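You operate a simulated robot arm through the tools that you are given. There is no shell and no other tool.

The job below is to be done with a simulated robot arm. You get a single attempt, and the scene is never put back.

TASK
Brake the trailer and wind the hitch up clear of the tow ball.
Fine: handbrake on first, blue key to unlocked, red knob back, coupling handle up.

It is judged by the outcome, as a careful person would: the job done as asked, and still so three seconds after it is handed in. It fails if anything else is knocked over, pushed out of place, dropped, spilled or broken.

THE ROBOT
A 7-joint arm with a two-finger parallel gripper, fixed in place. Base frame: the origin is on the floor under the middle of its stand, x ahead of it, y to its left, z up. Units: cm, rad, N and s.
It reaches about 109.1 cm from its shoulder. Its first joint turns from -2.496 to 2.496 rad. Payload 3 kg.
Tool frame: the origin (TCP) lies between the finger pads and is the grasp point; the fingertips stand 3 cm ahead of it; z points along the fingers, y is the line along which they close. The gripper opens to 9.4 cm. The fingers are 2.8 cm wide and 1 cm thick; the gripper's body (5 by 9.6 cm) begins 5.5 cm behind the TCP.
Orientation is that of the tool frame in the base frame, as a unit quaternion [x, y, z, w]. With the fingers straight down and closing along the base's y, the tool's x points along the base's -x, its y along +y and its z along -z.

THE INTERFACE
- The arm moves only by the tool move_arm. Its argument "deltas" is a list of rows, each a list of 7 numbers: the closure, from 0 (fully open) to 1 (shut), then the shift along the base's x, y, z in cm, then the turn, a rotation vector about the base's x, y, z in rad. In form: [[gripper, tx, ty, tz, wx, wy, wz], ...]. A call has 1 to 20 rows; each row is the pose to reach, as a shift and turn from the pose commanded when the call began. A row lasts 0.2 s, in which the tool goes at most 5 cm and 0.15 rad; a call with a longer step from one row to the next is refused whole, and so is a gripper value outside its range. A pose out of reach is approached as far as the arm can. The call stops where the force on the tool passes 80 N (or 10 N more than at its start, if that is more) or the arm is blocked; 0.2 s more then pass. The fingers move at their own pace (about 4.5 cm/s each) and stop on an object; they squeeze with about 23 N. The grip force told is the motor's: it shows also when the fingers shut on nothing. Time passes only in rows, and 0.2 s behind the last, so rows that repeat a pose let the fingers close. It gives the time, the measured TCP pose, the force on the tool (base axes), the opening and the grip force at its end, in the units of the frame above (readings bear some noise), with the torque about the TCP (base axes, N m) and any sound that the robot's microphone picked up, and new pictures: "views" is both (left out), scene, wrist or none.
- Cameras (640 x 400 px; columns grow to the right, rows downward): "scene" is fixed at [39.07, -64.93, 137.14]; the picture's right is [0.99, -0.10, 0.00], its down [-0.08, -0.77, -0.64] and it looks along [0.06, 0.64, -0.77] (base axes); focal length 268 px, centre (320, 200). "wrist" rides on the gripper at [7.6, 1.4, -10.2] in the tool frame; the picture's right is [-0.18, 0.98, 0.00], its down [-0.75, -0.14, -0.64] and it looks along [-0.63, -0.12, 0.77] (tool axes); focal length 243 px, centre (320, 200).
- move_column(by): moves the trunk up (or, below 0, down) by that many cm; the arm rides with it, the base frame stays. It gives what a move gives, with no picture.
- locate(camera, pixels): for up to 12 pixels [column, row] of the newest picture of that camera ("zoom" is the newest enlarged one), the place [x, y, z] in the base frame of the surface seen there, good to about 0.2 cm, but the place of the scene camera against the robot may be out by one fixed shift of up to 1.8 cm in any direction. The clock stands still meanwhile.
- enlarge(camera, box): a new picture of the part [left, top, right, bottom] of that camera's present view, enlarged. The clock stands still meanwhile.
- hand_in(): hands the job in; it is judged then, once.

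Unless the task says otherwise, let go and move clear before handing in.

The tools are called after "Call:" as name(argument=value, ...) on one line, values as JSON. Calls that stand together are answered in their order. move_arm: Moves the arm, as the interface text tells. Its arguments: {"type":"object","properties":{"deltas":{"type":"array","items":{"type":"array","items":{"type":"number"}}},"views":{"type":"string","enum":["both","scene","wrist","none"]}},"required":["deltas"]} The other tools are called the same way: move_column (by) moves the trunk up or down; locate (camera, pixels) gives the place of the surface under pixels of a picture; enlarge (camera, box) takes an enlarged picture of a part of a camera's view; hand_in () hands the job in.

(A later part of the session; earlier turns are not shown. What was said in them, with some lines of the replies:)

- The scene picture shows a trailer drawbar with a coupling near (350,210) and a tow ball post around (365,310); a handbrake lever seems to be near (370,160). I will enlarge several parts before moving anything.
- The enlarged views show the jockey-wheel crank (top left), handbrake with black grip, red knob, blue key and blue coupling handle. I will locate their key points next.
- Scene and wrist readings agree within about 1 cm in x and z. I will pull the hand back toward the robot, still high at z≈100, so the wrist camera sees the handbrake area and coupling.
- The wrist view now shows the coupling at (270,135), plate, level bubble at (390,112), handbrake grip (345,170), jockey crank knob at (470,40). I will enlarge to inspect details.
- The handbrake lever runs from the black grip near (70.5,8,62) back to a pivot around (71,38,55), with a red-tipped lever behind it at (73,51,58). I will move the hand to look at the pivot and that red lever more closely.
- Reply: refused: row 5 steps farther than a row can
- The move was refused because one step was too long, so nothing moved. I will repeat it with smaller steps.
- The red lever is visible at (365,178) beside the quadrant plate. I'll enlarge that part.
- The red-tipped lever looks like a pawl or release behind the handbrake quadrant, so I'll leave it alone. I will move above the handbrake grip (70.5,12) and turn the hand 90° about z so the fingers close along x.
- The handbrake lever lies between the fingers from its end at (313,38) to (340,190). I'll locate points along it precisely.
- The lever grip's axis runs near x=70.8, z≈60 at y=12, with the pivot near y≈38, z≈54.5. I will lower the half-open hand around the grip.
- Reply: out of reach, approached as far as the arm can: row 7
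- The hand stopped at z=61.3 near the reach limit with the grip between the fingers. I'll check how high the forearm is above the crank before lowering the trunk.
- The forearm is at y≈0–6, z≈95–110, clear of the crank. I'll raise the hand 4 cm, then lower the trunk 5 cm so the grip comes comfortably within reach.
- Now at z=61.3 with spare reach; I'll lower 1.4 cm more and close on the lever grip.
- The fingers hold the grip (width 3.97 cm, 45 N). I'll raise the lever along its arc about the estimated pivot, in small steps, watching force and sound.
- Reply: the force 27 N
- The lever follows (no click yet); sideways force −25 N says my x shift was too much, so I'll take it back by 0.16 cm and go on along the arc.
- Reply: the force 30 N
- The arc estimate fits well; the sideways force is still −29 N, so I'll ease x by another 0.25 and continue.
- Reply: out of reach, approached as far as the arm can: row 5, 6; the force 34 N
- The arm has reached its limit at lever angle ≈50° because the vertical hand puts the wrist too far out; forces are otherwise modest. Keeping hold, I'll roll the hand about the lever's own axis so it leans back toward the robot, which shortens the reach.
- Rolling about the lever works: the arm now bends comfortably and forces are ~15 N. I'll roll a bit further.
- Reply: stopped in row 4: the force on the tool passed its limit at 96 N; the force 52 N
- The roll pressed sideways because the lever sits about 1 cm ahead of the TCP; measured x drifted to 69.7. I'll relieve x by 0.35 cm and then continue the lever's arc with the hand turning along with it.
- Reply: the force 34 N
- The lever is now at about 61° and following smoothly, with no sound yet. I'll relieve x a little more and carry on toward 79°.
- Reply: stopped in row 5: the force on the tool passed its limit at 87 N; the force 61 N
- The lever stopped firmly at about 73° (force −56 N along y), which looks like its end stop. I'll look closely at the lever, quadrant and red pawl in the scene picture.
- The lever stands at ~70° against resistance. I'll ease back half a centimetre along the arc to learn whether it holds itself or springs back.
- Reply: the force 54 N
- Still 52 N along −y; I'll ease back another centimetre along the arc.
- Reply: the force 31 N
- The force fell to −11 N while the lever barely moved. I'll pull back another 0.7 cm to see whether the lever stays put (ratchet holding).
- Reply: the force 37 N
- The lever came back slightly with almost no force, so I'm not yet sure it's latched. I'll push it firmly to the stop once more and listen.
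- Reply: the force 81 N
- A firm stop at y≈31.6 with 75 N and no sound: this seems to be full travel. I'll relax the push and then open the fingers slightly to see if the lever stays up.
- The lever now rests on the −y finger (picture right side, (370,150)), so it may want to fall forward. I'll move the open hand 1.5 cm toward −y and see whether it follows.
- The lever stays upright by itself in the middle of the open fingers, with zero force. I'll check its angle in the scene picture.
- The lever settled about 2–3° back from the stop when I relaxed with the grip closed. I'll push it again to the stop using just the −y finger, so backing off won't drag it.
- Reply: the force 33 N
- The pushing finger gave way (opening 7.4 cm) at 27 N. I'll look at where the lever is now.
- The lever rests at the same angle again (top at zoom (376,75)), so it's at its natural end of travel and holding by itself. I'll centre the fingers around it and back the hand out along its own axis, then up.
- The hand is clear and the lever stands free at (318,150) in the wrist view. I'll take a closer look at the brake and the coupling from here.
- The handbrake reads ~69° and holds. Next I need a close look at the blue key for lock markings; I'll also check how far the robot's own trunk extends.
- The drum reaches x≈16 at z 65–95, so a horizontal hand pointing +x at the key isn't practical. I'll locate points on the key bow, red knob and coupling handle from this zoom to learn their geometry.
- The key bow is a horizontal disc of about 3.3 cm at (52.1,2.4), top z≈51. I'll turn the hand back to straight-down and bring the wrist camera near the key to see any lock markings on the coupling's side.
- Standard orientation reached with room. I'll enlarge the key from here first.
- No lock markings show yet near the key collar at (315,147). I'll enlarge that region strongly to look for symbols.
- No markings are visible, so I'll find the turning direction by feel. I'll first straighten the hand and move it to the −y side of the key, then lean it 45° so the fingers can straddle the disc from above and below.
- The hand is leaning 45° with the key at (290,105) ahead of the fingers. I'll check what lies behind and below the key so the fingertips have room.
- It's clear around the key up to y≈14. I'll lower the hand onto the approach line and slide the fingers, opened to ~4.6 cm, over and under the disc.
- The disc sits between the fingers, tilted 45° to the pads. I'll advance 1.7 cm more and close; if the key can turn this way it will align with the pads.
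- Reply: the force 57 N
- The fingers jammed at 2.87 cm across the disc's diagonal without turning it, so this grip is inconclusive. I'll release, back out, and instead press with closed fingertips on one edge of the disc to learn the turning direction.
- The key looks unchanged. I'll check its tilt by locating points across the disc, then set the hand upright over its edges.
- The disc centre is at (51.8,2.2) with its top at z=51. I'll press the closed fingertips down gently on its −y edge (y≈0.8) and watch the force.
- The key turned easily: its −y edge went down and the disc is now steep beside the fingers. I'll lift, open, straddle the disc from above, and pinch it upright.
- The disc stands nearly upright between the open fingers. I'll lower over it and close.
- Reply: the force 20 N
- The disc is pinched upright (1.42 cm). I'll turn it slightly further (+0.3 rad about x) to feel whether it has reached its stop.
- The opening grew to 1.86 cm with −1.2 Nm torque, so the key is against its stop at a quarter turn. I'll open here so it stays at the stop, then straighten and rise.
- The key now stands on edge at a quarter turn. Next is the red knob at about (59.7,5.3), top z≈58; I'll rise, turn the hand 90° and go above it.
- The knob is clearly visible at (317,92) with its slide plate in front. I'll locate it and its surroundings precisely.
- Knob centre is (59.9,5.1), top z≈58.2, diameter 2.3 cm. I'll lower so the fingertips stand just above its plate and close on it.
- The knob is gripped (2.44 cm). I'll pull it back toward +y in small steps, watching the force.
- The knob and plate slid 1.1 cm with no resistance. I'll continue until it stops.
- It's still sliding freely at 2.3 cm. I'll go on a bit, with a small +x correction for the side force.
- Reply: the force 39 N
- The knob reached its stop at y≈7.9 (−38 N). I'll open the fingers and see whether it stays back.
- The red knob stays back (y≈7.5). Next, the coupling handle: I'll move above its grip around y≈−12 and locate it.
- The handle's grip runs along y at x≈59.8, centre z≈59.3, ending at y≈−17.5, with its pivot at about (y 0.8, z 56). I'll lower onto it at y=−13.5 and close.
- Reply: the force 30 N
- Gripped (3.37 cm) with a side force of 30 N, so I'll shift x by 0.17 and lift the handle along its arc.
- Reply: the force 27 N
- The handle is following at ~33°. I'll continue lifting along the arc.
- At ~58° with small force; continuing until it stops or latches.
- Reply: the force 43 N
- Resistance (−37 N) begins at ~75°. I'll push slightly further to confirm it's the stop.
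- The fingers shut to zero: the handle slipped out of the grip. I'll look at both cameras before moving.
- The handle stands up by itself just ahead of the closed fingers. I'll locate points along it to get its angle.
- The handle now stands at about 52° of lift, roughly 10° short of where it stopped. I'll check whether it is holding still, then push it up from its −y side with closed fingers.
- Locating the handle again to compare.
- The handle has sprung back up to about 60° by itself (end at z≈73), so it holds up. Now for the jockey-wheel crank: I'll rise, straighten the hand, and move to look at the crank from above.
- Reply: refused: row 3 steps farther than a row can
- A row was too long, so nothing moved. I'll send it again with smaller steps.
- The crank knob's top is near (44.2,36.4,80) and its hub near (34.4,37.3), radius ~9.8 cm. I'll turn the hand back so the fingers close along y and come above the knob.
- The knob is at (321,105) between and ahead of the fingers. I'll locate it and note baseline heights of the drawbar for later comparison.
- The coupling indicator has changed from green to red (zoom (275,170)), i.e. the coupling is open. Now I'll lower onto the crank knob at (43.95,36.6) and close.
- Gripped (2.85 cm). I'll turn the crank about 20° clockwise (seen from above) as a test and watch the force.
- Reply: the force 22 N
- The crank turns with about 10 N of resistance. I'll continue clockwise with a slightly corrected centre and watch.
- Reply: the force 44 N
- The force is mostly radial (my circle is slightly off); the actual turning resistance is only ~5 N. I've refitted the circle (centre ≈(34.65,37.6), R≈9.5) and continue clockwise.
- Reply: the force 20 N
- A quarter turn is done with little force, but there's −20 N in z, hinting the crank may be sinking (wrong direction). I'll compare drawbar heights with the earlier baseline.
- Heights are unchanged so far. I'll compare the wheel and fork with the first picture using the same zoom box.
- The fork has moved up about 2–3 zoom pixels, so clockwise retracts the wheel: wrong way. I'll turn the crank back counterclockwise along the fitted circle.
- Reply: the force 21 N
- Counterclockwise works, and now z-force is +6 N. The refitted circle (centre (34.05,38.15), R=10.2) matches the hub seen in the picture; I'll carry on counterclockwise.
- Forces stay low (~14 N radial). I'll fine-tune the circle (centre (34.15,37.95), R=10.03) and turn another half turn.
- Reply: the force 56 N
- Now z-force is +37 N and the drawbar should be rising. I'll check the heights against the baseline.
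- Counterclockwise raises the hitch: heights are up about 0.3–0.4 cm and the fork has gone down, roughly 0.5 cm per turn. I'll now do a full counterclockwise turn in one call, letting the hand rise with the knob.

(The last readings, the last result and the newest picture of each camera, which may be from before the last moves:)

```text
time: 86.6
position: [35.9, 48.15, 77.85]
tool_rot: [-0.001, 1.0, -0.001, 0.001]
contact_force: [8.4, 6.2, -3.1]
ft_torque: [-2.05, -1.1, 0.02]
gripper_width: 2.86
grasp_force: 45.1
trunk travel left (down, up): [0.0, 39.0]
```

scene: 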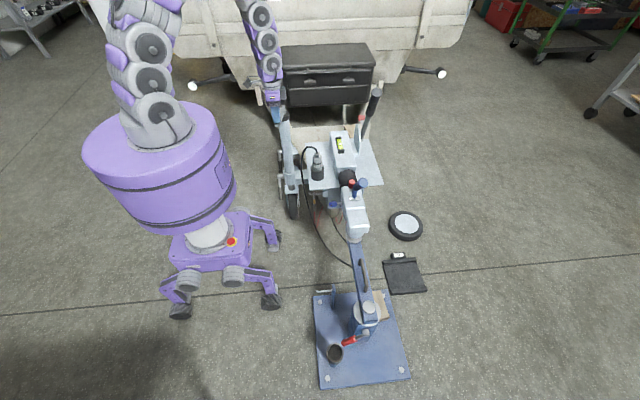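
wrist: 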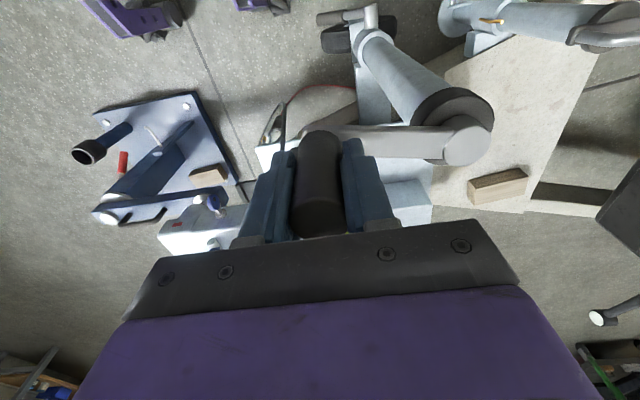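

Very smooth, forces under 10 N. I'll continue with a full turn, finishing at the same place, 0.5 cm higher.

Call:
move_arm(deltas=[[1, -3.13, 0.06, 0.02, 0, 0, 0], [1, -6.12, -0.85, 0.05, 0, 0, 0], [1, -8.69, -2.64, 0.07, 0, 0, 0], [1, -10.57, -5.12, 0.1, 0, 0, 0], [1, -11.59, -8.08, 0.12, 0, 0, 0], [1, -11.64, -11.2, 0.15, 0, 0, 0], [1, -10.73, -14.18, 0.17, 0, 0, 0], [1, -8.93, -16.74, 0.2, 0, 0, 0], [1, -6.43, -18.62, 0.22, 0, 0, 0], [1, -3.48, -19.63, 0.25, 0, 0, 0], [1, -0.35, -19.67, 0.27, 0, 0, 0], [1, 2.64, -18.76, 0.3, 0, 0, 0], [1, 5.21, -16.95, 0.32, 0, 0, 0], [1, 7.09, -14.44, 0.35, 0, 0, 0], [1, 8.11, -11.49, 0.37, 0, 0, 0], [1, 8.16, -8.35, 0.4, 0, 0, 0], [1, 7.25, -5.35, 0.42, 0, 0, 0], [1, 5.45, -2.77, 0.45, 0, 0, 0], [1, 2.96, -0.89, 0.47, 0, 0, 0], [1, 0, 0.14, 0.5, 0, 0, 0]], views="both")

Call:
locate(camera="scene", pixels=[[337, 155], [317, 167], [353, 210], [351, 183], [346, 145], [375, 180], [356, 235]])

```text
time: 90.8
position: [35.59, 48.36, 78.62]
tool_rot: [0.0, 1.0, -0.002, -0.001]
contact_force: [9.2, 18.9, 1.9]
ft_torque: [-2.57, -1.16, 0.01]
gripper_width: 2.88
grasp_force: 45.0
trunk travel left (down, up): [0.0, 39.0]
```

scene: 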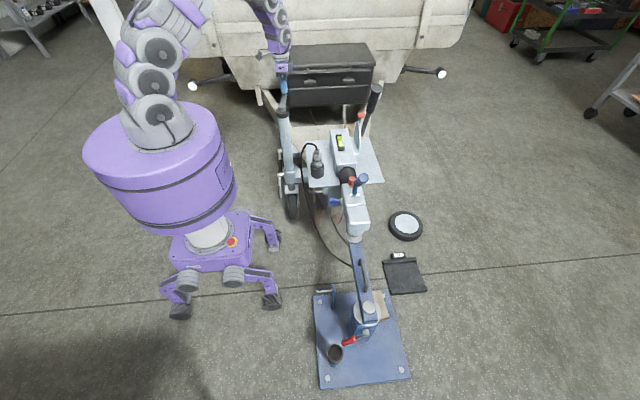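
wrist: 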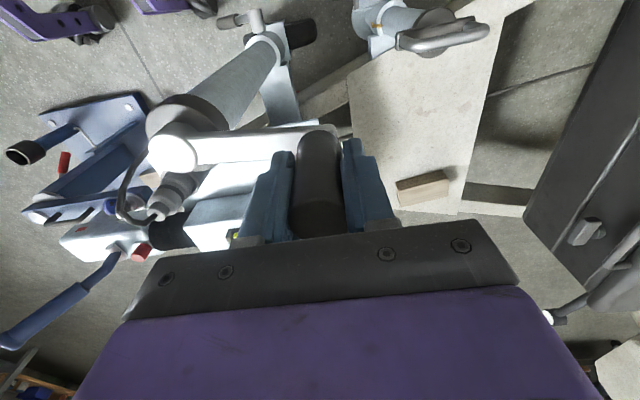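

```text
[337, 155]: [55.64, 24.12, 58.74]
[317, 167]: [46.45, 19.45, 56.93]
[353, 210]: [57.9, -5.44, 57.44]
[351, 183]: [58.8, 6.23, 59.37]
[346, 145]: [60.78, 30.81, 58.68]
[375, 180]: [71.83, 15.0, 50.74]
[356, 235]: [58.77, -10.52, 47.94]
```

The hitch has risen about 1.6–2 cm already (plate 49.0→50.7, coupling top 55.3→57.4), so it's nearer 0.8 cm per turn. I'll do another full turn with a larger rise allowance.

Call:
move_arm(deltas=[[1, -3.13, 0.16, 0.24, 0, 0, 0], [1, -6.12, -0.74, 0.28, 0, 0, 0], [1, -8.69, -2.53, 0.32, 0, 0, 0], [1, -10.57, -5.01, 0.36, 0, 0, 0], [1, -11.59, -7.96, 0.4, 0, 0, 0], [1, -11.64, -11.08, 0.44, 0, 0, 0], [1, -10.73, -14.06, 0.48, 0, 0, 0], [1, -8.93, -16.62, 0.52, 0, 0, 0], [1, -6.43, -18.49, 0.56, 0, 0, 0], [1, -3.48, -19.5, 0.6, 0, 0, 0], [1, -0.35, -19.54, 0.64, 0, 0, 0], [1, 2.64, -18.62, 0.68, 0, 0, 0], [1, 5.21, -16.81, 0.72, 0, 0, 0], [1, 7.09, -14.3, 0.76, 0, 0, 0], [1, 8.11, -11.34, 0.8, 0, 0, 0], [1, 8.16, -8.2, 0.84, 0, 0, 0], [1, 7.25, -5.2, 0.88, 0, 0, 0], [1, 5.45, -2.62, 0.92, 0, 0, 0], [1, 2.96, -0.73, 0.96, 0, 0, 0], [1, 0, 0.3, 1.0, 0, 0, 0]], views="both")

Call:
locate(camera="scene", pixels=[[337, 155], [317, 167], [353, 210], [351, 183], [346, 145], [375, 180], [356, 235]])

Call:
enlarge(camera="scene", box=[330, 170, 390, 270])

```text
time: 95.0
position: [35.62, 48.86, 79.53]
tool_rot: [0.0, 1.0, -0.002, -0.003]
contact_force: [8.1, 17.0, -38.7]
ft_torque: [-2.44, -0.35, 0.02]
gripper_width: 2.91
grasp_force: 44.8
trunk travel left (down, up): [0.0, 39.0]
```

scene: 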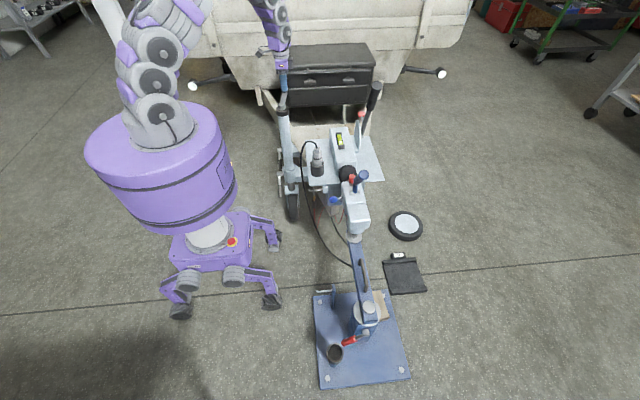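
wrist: 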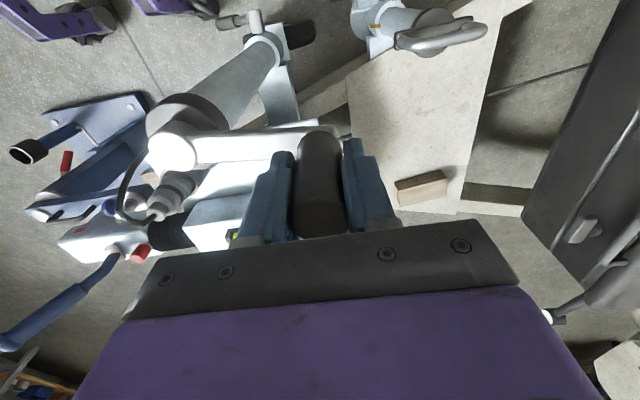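

```text
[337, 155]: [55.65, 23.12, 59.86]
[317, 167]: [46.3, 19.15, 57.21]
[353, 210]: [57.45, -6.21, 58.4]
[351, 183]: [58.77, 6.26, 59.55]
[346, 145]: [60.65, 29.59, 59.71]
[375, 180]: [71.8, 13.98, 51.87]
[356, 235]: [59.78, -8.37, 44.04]
```

```text
4.00 times, centred on (360, 220) of scene
```

zoom: 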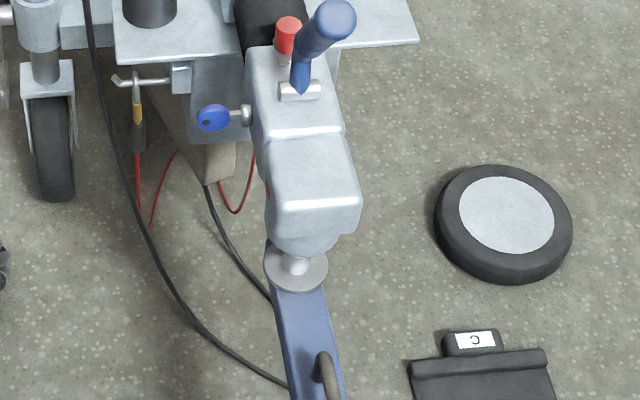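

The ball's neck is now visible under the coupling (zoom (297,262)); the hitch is up about 3 cm. I'll do another turn with a corrected start height.

Call:
move_arm(deltas=[[1, -3.13, 0.22, -0.2, 0, 0, 0], [1, -6.12, -0.68, -0.15, 0, 0, 0], [1, -8.69, -2.46, -0.1, 0, 0, 0], [1, -10.57, -4.94, -0.06, 0, 0, 0], [1, -11.59, -7.88, -0.01, 0, 0, 0], [1, -11.64, -11.0, 0.04, 0, 0, 0], [1, -10.73, -13.97, 0.08, 0, 0, 0], [1, -8.93, -16.53, 0.13, 0, 0, 0], [1, -6.43, -18.39, 0.18, 0, 0, 0], [1, -3.48, -19.4, 0.23, 0, 0, 0], [1, -0.35, -19.43, 0.27, 0, 0, 0], [1, 2.64, -18.51, 0.32, 0, 0, 0], [1, 5.21, -16.69, 0.37, 0, 0, 0], [1, 7.09, -14.18, 0.42, 0, 0, 0], [1, 8.11, -11.21, 0.46, 0, 0, 0], [1, 8.16, -8.07, 0.51, 0, 0, 0], [1, 7.25, -5.06, 0.56, 0, 0, 0], [1, 5.45, -2.48, 0.61, 0, 0, 0], [1, 2.96, -0.58, 0.65, 0, 0, 0], [1, 0, 0.45, 0.7, 0, 0, 0]], views="both")

Call:
locate(camera="scene", pixels=[[337, 155], [317, 167], [353, 210], [346, 145], [375, 180]])

Call:
enlarge(camera="scene", box=[330, 170, 390, 270])

```text
time: 99.2
position: [35.63, 48.95, 79.99]
tool_rot: [0.001, 1.0, -0.004, -0.002]
contact_force: [7.4, 0.4, -34.6]
ft_torque: [-2.51, -0.52, 0.04]
gripper_width: 2.97
grasp_force: 45.0
trunk travel left (down, up): [0.0, 39.0]
```

scene: 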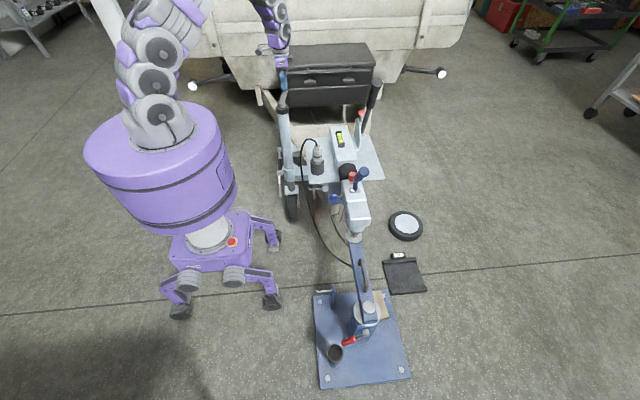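
wrist: 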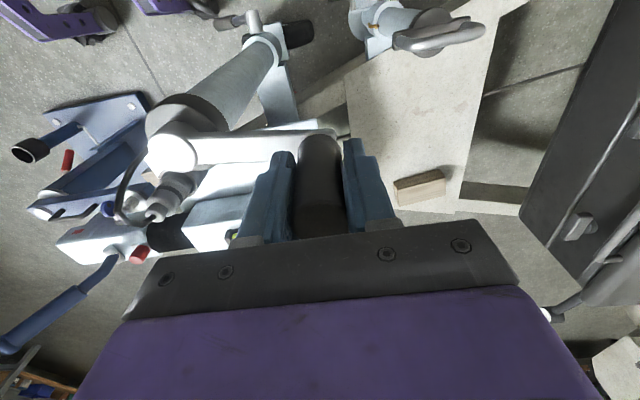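

```text
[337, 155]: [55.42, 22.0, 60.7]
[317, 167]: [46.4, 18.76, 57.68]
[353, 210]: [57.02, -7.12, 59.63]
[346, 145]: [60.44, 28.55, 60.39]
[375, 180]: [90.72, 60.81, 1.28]
```

```text
4.00 times, centred on (360, 220) of scene
```

zoom: 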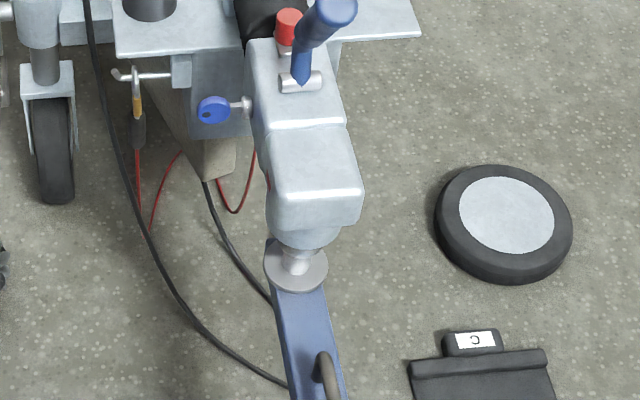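

Up about 4 cm at the coupling now; the z-force shows my hand is a bit high, so I'll correct that and do another turn.

Call:
move_arm(deltas=[[1, -3.13, 0.1, -0.3, 0, 0, 0], [1, -6.12, -0.8, -0.3, 0, 0, 0], [1, -8.69, -2.58, -0.26, 0, 0, 0], [1, -10.57, -5.05, -0.22, 0, 0, 0], [1, -11.59, -7.99, -0.18, 0, 0, 0], [1, -11.64, -11.1, -0.13, 0, 0, 0], [1, -10.73, -14.07, -0.09, 0, 0, 0], [1, -8.93, -16.63, -0.04, 0, 0, 0], [1, -6.43, -18.49, 0.0, 0, 0, 0], [1, -3.48, -19.5, 0.05, 0, 0, 0], [1, -0.35, -19.53, 0.09, 0, 0, 0], [1, 2.64, -18.61, 0.14, 0, 0, 0], [1, 5.21, -16.79, 0.18, 0, 0, 0], [1, 7.09, -14.28, 0.23, 0, 0, 0], [1, 8.11, -11.31, 0.27, 0, 0, 0], [1, 8.16, -8.17, 0.32, 0, 0, 0], [1, 7.25, -5.16, 0.36, 0, 0, 0], [1, 5.45, -2.58, 0.41, 0, 0, 0], [1, 2.96, -0.68, 0.45, 0, 0, 0], [1, 0, 0.35, 0.5, 0, 0, 0]], views="both")

Call:
locate(camera="scene", pixels=[[337, 155], [317, 167], [353, 210], [346, 145], [372, 175]])

Call:
enlarge(camera="scene", box=[330, 170, 390, 270])

```text
time: 103.4
position: [35.82, 49.4, 80.77]
tool_rot: [0.002, 1.0, -0.001, -0.001]
contact_force: [6.5, -14.7, -34.8]
ft_torque: [-2.41, -0.69, 0.08]
gripper_width: 3.02
grasp_force: 44.8
trunk travel left (down, up): [0.0, 39.0]
```

scene: 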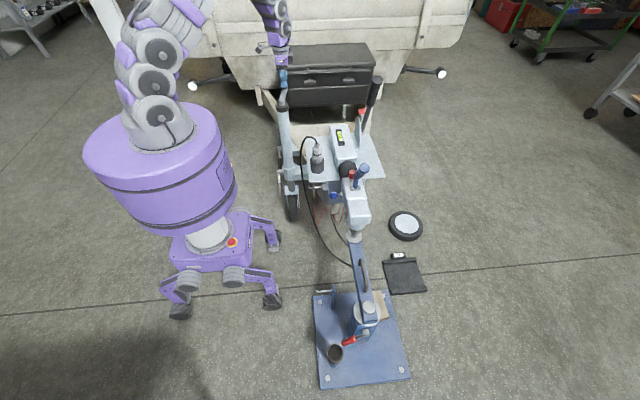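
wrist: 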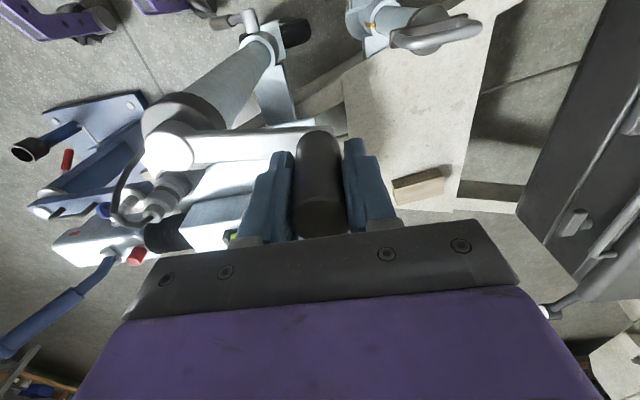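

```text
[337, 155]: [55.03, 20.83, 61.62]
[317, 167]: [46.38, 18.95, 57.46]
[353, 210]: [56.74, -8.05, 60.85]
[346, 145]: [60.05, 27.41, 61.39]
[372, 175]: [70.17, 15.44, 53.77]
```

```text
4.00 times, centred on (360, 220) of scene
```

zoom: 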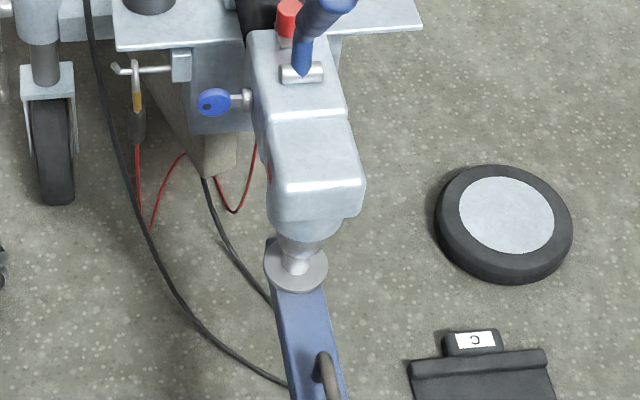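

The coupling is up about 5.5 cm, yet the ball is still partly inside the socket (zoom (300,245)). I'll keep winding, with small y and z corrections.

Call:
move_arm(deltas=[[1, -3.13, -0.04, -0.2, 0, 0, 0], [1, -6.12, -0.94, -0.15, 0, 0, 0], [1, -8.69, -2.72, -0.1, 0, 0, 0], [1, -10.57, -5.2, -0.06, 0, 0, 0], [1, -11.59, -8.14, 0.0, 0, 0, 0], [1, -11.64, -11.25, 0.05, 0, 0, 0], [1, -10.73, -14.22, 0.1, 0, 0, 0], [1, -8.93, -16.78, 0.15, 0, 0, 0], [1, -6.43, -18.64, 0.2, 0, 0, 0], [1, -3.48, -19.65, 0.25, 0, 0, 0], [1, -0.35, -19.68, 0.3, 0, 0, 0], [1, 2.64, -18.76, 0.35, 0, 0, 0], [1, 5.21, -16.94, 0.4, 0, 0, 0], [1, 7.09, -14.43, 0.45, 0, 0, 0], [1, 8.11, -11.46, 0.5, 0, 0, 0], [1, 8.16, -8.32, 0.55, 0, 0, 0], [1, 7.25, -5.31, 0.6, 0, 0, 0], [1, 5.45, -2.73, 0.65, 0, 0, 0], [1, 2.96, -0.83, 0.7, 0, 0, 0], [1, 0, 0.2, 0.75, 0, 0, 0]], views="both")

Call:
locate(camera="scene", pixels=[[337, 155], [353, 210], [346, 145], [372, 175]])

Call:
enlarge(camera="scene", box=[330, 170, 390, 270])

```text
time: 107.6
position: [35.84, 49.67, 81.41]
tool_rot: [0.002, 1.0, -0.003, -0.001]
contact_force: [8.4, -3.6, -35.0]
ft_torque: [-2.52, -0.64, 0.03]
gripper_width: 3.03
grasp_force: 44.6
trunk travel left (down, up): [0.0, 39.0]
```

scene: 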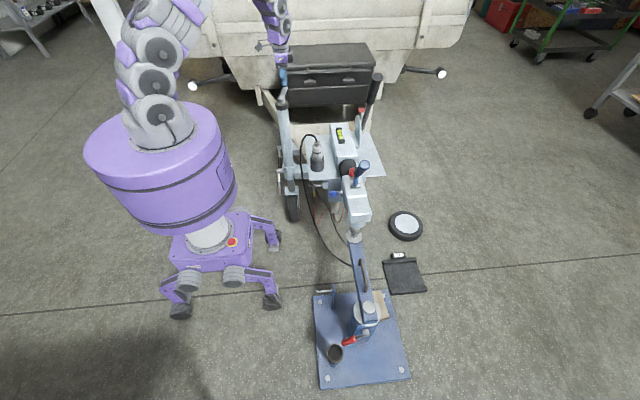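
wrist: 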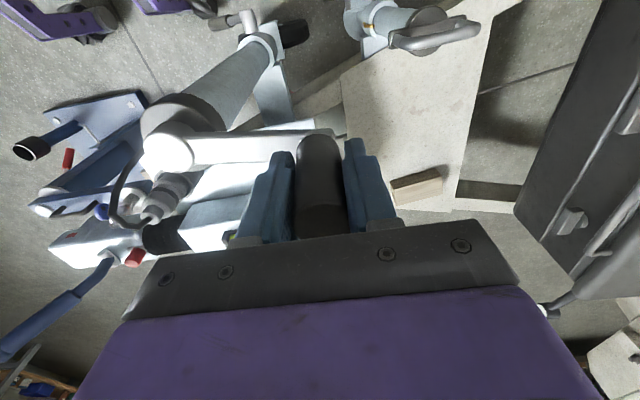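

```text
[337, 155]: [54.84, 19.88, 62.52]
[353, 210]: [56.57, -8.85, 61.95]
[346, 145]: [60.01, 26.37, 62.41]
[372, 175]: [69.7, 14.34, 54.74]
```

```text
4.00 times, centred on (360, 220) of scene
```

zoom: 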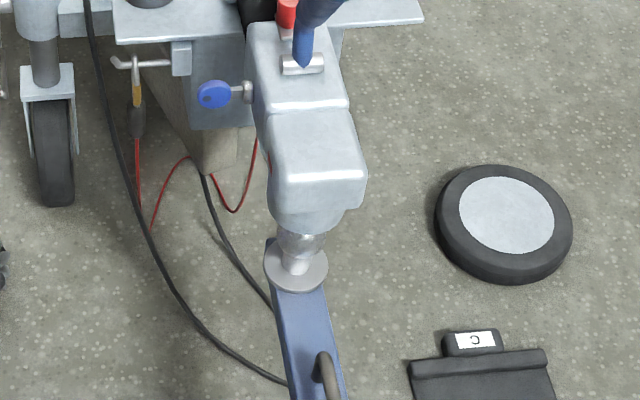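

About 6.7 cm of rise now. I'll locate the flange, ball and the coupling's lower rim to judge the remaining overlap.

Call:
locate(camera="zoom", pixels=[[297, 285], [275, 268], [322, 268], [298, 265], [300, 250], [300, 241], [300, 234], [300, 228], [300, 215], [320, 180], [290, 180], [280, 225]])

Call:
enlarge(camera="scene", box=[340, 205, 372, 250])

```text
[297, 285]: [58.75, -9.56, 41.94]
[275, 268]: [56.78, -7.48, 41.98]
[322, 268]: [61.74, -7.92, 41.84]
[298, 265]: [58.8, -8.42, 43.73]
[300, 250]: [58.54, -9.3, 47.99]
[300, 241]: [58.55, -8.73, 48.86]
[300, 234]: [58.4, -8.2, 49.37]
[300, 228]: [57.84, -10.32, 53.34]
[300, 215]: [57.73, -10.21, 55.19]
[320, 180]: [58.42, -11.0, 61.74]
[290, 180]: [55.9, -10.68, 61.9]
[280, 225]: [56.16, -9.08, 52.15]
```

```text
8.89 times, centred on (356, 228) of scene
```

zoom: 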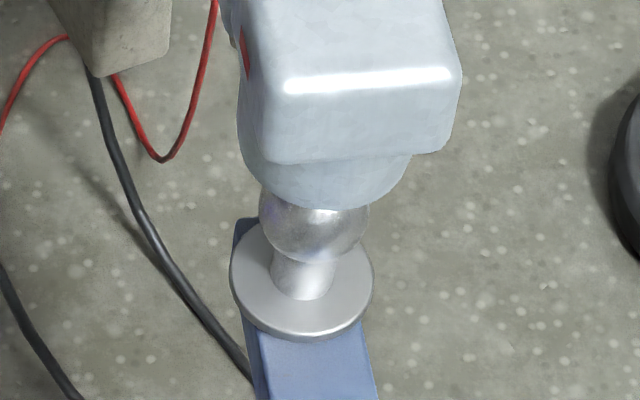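

By these readings the ball top is at z≈49.7 and the coupling's rim at ≈52.2 (scene frame), so it's already clear by roughly 2 cm. I'll do one more turn for a safe margin.

Call:
move_arm(deltas=[[1, -3.13, 0.04, -0.2, 0, 0, 0], [1, -6.12, -0.86, -0.15, 0, 0, 0], [1, -8.69, -2.64, -0.1, 0, 0, 0], [1, -10.57, -5.12, -0.06, 0, 0, 0], [1, -11.59, -8.06, 0.0, 0, 0, 0], [1, -11.64, -11.17, 0.05, 0, 0, 0], [1, -10.73, -14.14, 0.1, 0, 0, 0], [1, -8.93, -16.7, 0.15, 0, 0, 0], [1, -6.43, -18.56, 0.2, 0, 0, 0], [1, -3.48, -19.57, 0.25, 0, 0, 0], [1, -0.35, -19.6, 0.3, 0, 0, 0], [1, 2.64, -18.68, 0.35, 0, 0, 0], [1, 5.21, -16.86, 0.4, 0, 0, 0], [1, 7.09, -14.35, 0.45, 0, 0, 0], [1, 8.11, -11.38, 0.5, 0, 0, 0], [1, 8.16, -8.24, 0.55, 0, 0, 0], [1, 7.25, -5.23, 0.6, 0, 0, 0], [1, 5.45, -2.65, 0.65, 0, 0, 0], [1, 2.96, -0.75, 0.7, 0, 0, 0], [1, 0, 0.28, 0.75, 0, 0, 0]], views="both")

Call:
enlarge(camera="scene", box=[330, 190, 380, 250])

Call:
locate(camera="scene", pixels=[[337, 155], [353, 210], [346, 145], [354, 240], [355, 232], [355, 230], [355, 228], [355, 226], [355, 224], [350, 224], [348, 222]])

```text
time: 111.8
position: [35.62, 49.91, 81.96]
tool_rot: [0.001, 1.0, -0.003, -0.002]
contact_force: [8.2, 0.8, -42.1]
ft_torque: [-2.65, 0.16, 0.01]
gripper_width: 3.1
grasp_force: 45.2
trunk travel left (down, up): [0.0, 39.0]
```

scene: 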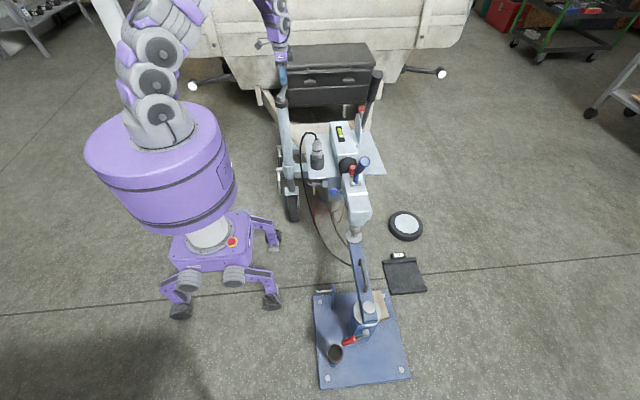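
wrist: 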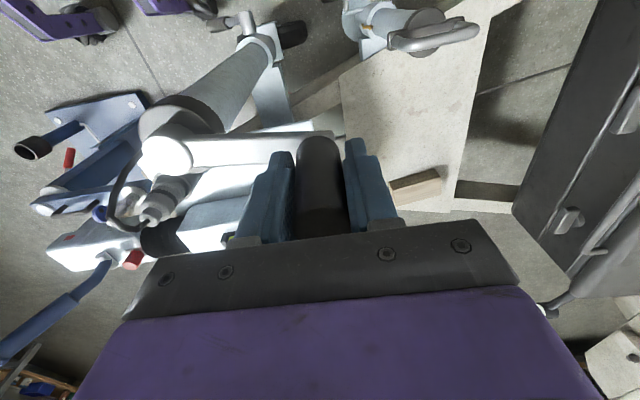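

```text
6.67 times, centred on (355, 220) of scene
```

zoom: 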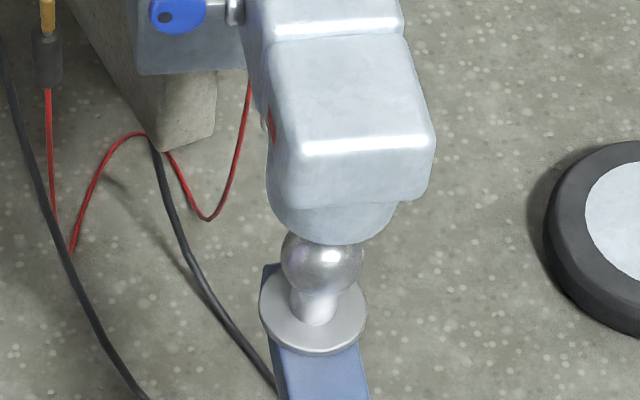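

```text
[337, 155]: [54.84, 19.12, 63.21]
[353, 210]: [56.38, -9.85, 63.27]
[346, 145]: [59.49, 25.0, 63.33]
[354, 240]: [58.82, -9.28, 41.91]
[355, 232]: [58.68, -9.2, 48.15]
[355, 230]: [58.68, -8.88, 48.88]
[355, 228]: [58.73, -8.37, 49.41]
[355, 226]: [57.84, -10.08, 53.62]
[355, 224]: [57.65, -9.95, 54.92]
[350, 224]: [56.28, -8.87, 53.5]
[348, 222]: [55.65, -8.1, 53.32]
```

The rim is now at about z≈53.3 against the ball top at ≈49.7, a gap of ~3.5 cm, with most of the ball in view. I'll relax, let go of the crank and rise, then check everything.

Call:
move_arm(deltas=[[1, 0, 0, -0.3, 0, 0, 0], [0.7, 0, 0, -0.3, 0, 0, 0], [0.5, 0, 0, -0.3, 0, 0, 0], [0.4, 0, 0, 0, 0, 0, 0], [0.4, 0, 0, 3, 0, 0, 0], [0.4, 0, 0, 7, 0, 0, 0], [0.4, 0, 0, 11, 0, 0, 0], [0.4, 2, -3, 14, 0, 0, 0]], views="both")

Call:
enlarge(camera="scene", box=[270, 90, 400, 250])

Call:
enlarge(camera="scene", box=[325, 150, 385, 200])

```text
time: 113.6
position: [37.74, 46.41, 96.18]
tool_rot: [0.0, 1.0, -0.002, 0.001]
contact_force: [-0.6, 0.1, -0.1]
ft_torque: [-0.01, -0.01, -0.01]
gripper_width: 5.65
grasp_force: 0.1
trunk travel left (down, up): [0.0, 39.0]
```

scene: 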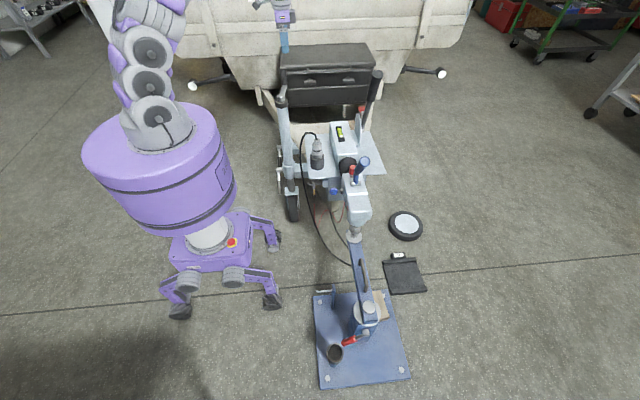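
wrist: 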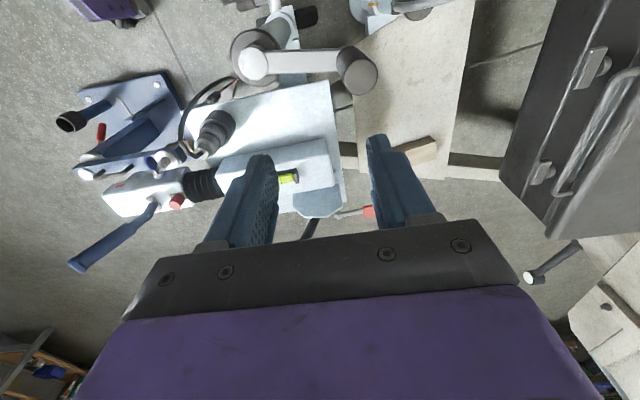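

```text
2.50 times, centred on (335, 170) of scene
```

zoom: 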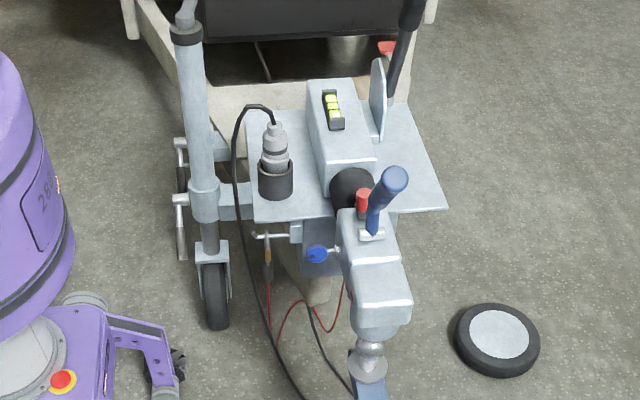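

```text
8.00 times, centred on (355, 175) of scene
```

zoom: 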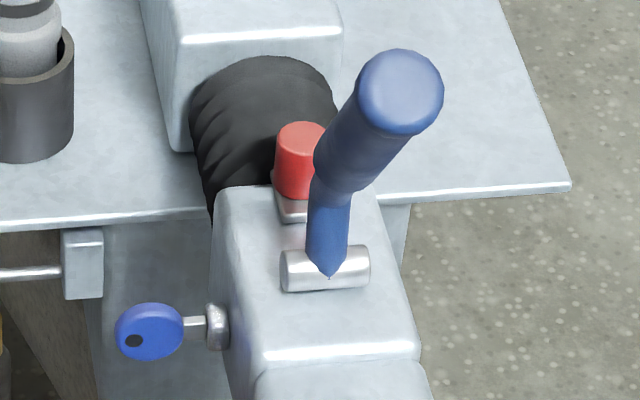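

All four controls look right: handbrake up, key on edge, knob back, handle up, and the wood block and plug undisturbed. I'll move the hand round for a lower side view of the gap over the ball and the brake lever.

Call:
move_arm(deltas=[[0.4, 0, -4.5, 0, 0, 0, 0], [0.4, 0, -9, 0, 0, 0, 0], [0.4, 0.5, -13.5, 0, 0, 0, 0], [0.4, 1, -18, 0, 0, 0, 0], [0.4, 1.5, -22.5, 0, 0, 0, 0], [0.4, 2, -27, 0, 0, 0, 0], [0.4, 2.5, -31.5, 0, 0, 0, 0], [0.4, 3, -36, 0, 0, 0, 0], [0.4, 3.5, -40.5, 0, 0, 0, 0], [0.4, 4, -45, -1, 0, 0, 0], [0.4, 4, -49.5, -3, 0, 0, 0], [0.4, 4, -53, -6, 0, 0, 0], [0.4, 4, -54.5, -10, 0, -0.1, 0], [0.4, 4, -54.5, -14, 0, -0.2, 0], [0.4, 4, -54.5, -18, 0, -0.3, 0], [0.4, 4, -54.5, -22, 0, -0.35, 0], [0.4, 4, -54.5, -26, 0, -0.35, 0]], views="both")

Call:
enlarge(camera="wrist", box=[180, 60, 460, 240])

```text
time: 117.2
position: [41.68, -7.71, 70.37]
tool_rot: [0.001, 0.985, -0.001, 0.174]
contact_force: [0.6, -0.2, 0.1]
ft_torque: [0.0, 0.0, 0.0]
gripper_width: 5.66
grasp_force: 0.1
out of reach, approached as far as the arm can: row 15, 16
trunk travel left (down, up): [0.0, 39.0]
```

scene: 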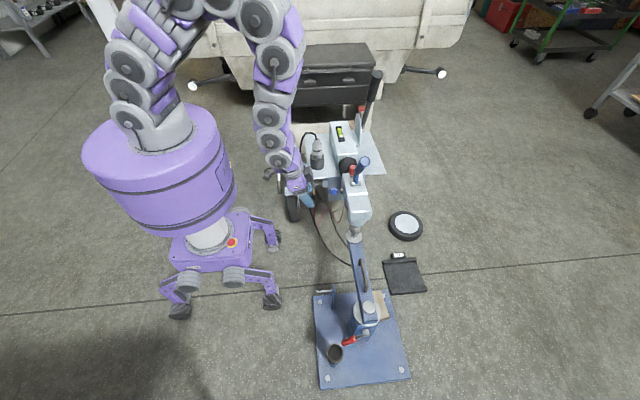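
wrist: 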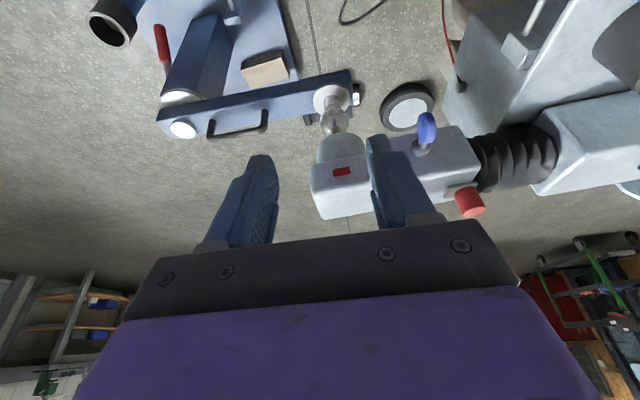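

```text
2.22 times, centred on (320, 150) of wrist
```

zoom: 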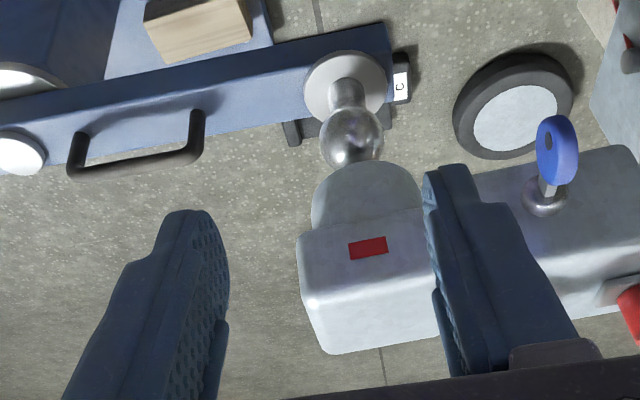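

The ball (zoom (352,135)) is almost fully visible below the socket. I'll locate the ball, the rim and the controls with the wrist camera.

Call:
locate(camera="zoom", pixels=[[345, 75], [350, 110], [352, 135], [354, 150], [356, 158], [360, 170], [365, 185], [325, 200], [410, 200], [368, 248]])

Call:
locate(camera="scene", pixels=[[376, 80], [372, 97], [368, 112], [362, 162], [358, 172], [352, 172]])

```text
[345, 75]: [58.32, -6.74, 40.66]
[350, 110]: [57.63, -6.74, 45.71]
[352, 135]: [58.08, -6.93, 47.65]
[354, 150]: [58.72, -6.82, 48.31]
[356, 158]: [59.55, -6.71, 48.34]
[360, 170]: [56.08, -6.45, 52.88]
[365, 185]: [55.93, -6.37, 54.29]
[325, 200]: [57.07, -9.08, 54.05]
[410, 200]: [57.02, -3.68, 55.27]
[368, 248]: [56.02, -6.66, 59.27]
```

```text
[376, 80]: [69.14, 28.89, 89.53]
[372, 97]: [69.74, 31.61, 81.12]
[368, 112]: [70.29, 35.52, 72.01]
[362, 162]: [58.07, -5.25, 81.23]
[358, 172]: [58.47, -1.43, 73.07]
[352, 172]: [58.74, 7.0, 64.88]
```

The ball top reads z≈48.4 and the socket rim ≈52.5, so there's about 4 cm of clear gap; the handle, knob, key and handbrake all hold. I'll draw the hand up and away and check nothing is sinking.

Call:
move_arm(deltas=[[0.4, 0, 0, 4, 0, 0.05, 0], [0.4, 0, 0, 8, 0, 0.15, 0], [0.4, 0, 0, 12, 0, 0.25, 0], [0.4, 0, 0, 16, 0, 0.35, 0], [0.4, 0, 0, 20, 0, 0.35, 0], [0.4, 0, 0, 24, 0, 0.35, 0], [0.4, 0, 0, 28, 0, 0.35, 0]], views="both")

Call:
locate(camera="scene", pixels=[[337, 155], [353, 210], [346, 145], [355, 228], [355, 226], [376, 80], [368, 112]])

Call:
enlarge(camera="scene", box=[270, 60, 410, 260])

```text
time: 118.8
position: [41.91, -7.92, 98.53]
tool_rot: [0.0, 1.0, -0.001, 0.0]
contact_force: [0.3, 0.3, 1.1]
ft_torque: [-0.03, 0.01, 0.0]
gripper_width: 5.64
grasp_force: 0.0
trunk travel left (down, up): [0.0, 39.0]
```

scene: 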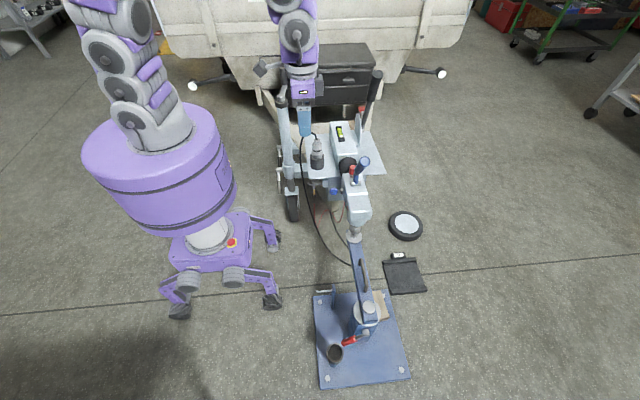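
wrist: 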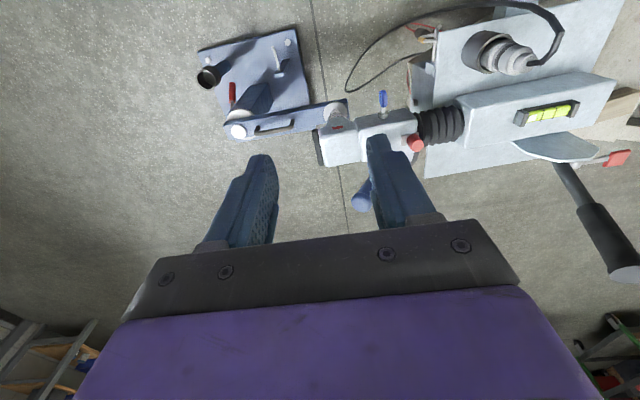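

```text
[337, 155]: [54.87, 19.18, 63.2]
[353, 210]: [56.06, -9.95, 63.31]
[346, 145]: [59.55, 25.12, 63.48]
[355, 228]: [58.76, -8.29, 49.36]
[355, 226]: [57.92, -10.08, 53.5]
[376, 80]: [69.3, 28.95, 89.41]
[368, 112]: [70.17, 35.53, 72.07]
```

```text
2.00 times, centred on (340, 160) of scene
```

zoom: 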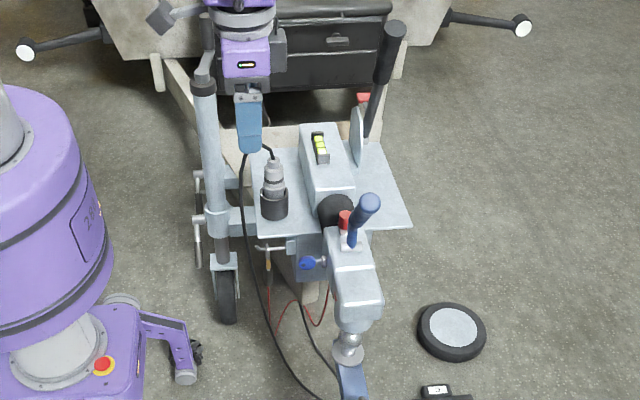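

Heights are unchanged (coupling top 63.3, rim 53.5 against ball top about 49.7 in scene readings), and the handbrake, key, knob and handle are all as asked. The hand is well clear, so I'm handing in.

Call:
hand_in()

```text
The job is handed in.
```

The trailer is braked and the hitch is wound up clear of the tow ball, with about 4 cm between the ball's top and the socket rim. I've handed the job in; no verdict has come back.

I did the steps in the order you gave:

- **Handbrake:** on first. The lever is up at its end of travel, about 70°, and holds by itself. I heard no click, so I'm going by the firm stop and the fact that it stays up.
- **Blue key:** turned a quarter turn clockwise (seen from the robot's side) until it stopped. There are no lock markings on the coupling, so I found the direction by feel.
- **Red knob:** slid back about 2.6 cm to its stop, where it stays.
- **Coupling handle:** up and staying up. It slipped out of the fingers at the top of its travel, but stood up by itself afterwards. The coupling's indicator changed from green to red.
- **Jockey wheel:** I first turned the crank a quarter turn the wrong way, then wound it counterclockwise about seven turns. The hitch held its height after I let go of the crank.

I saw nothing knocked over or moved out of place, and the arm was clear of everything before I handed in.
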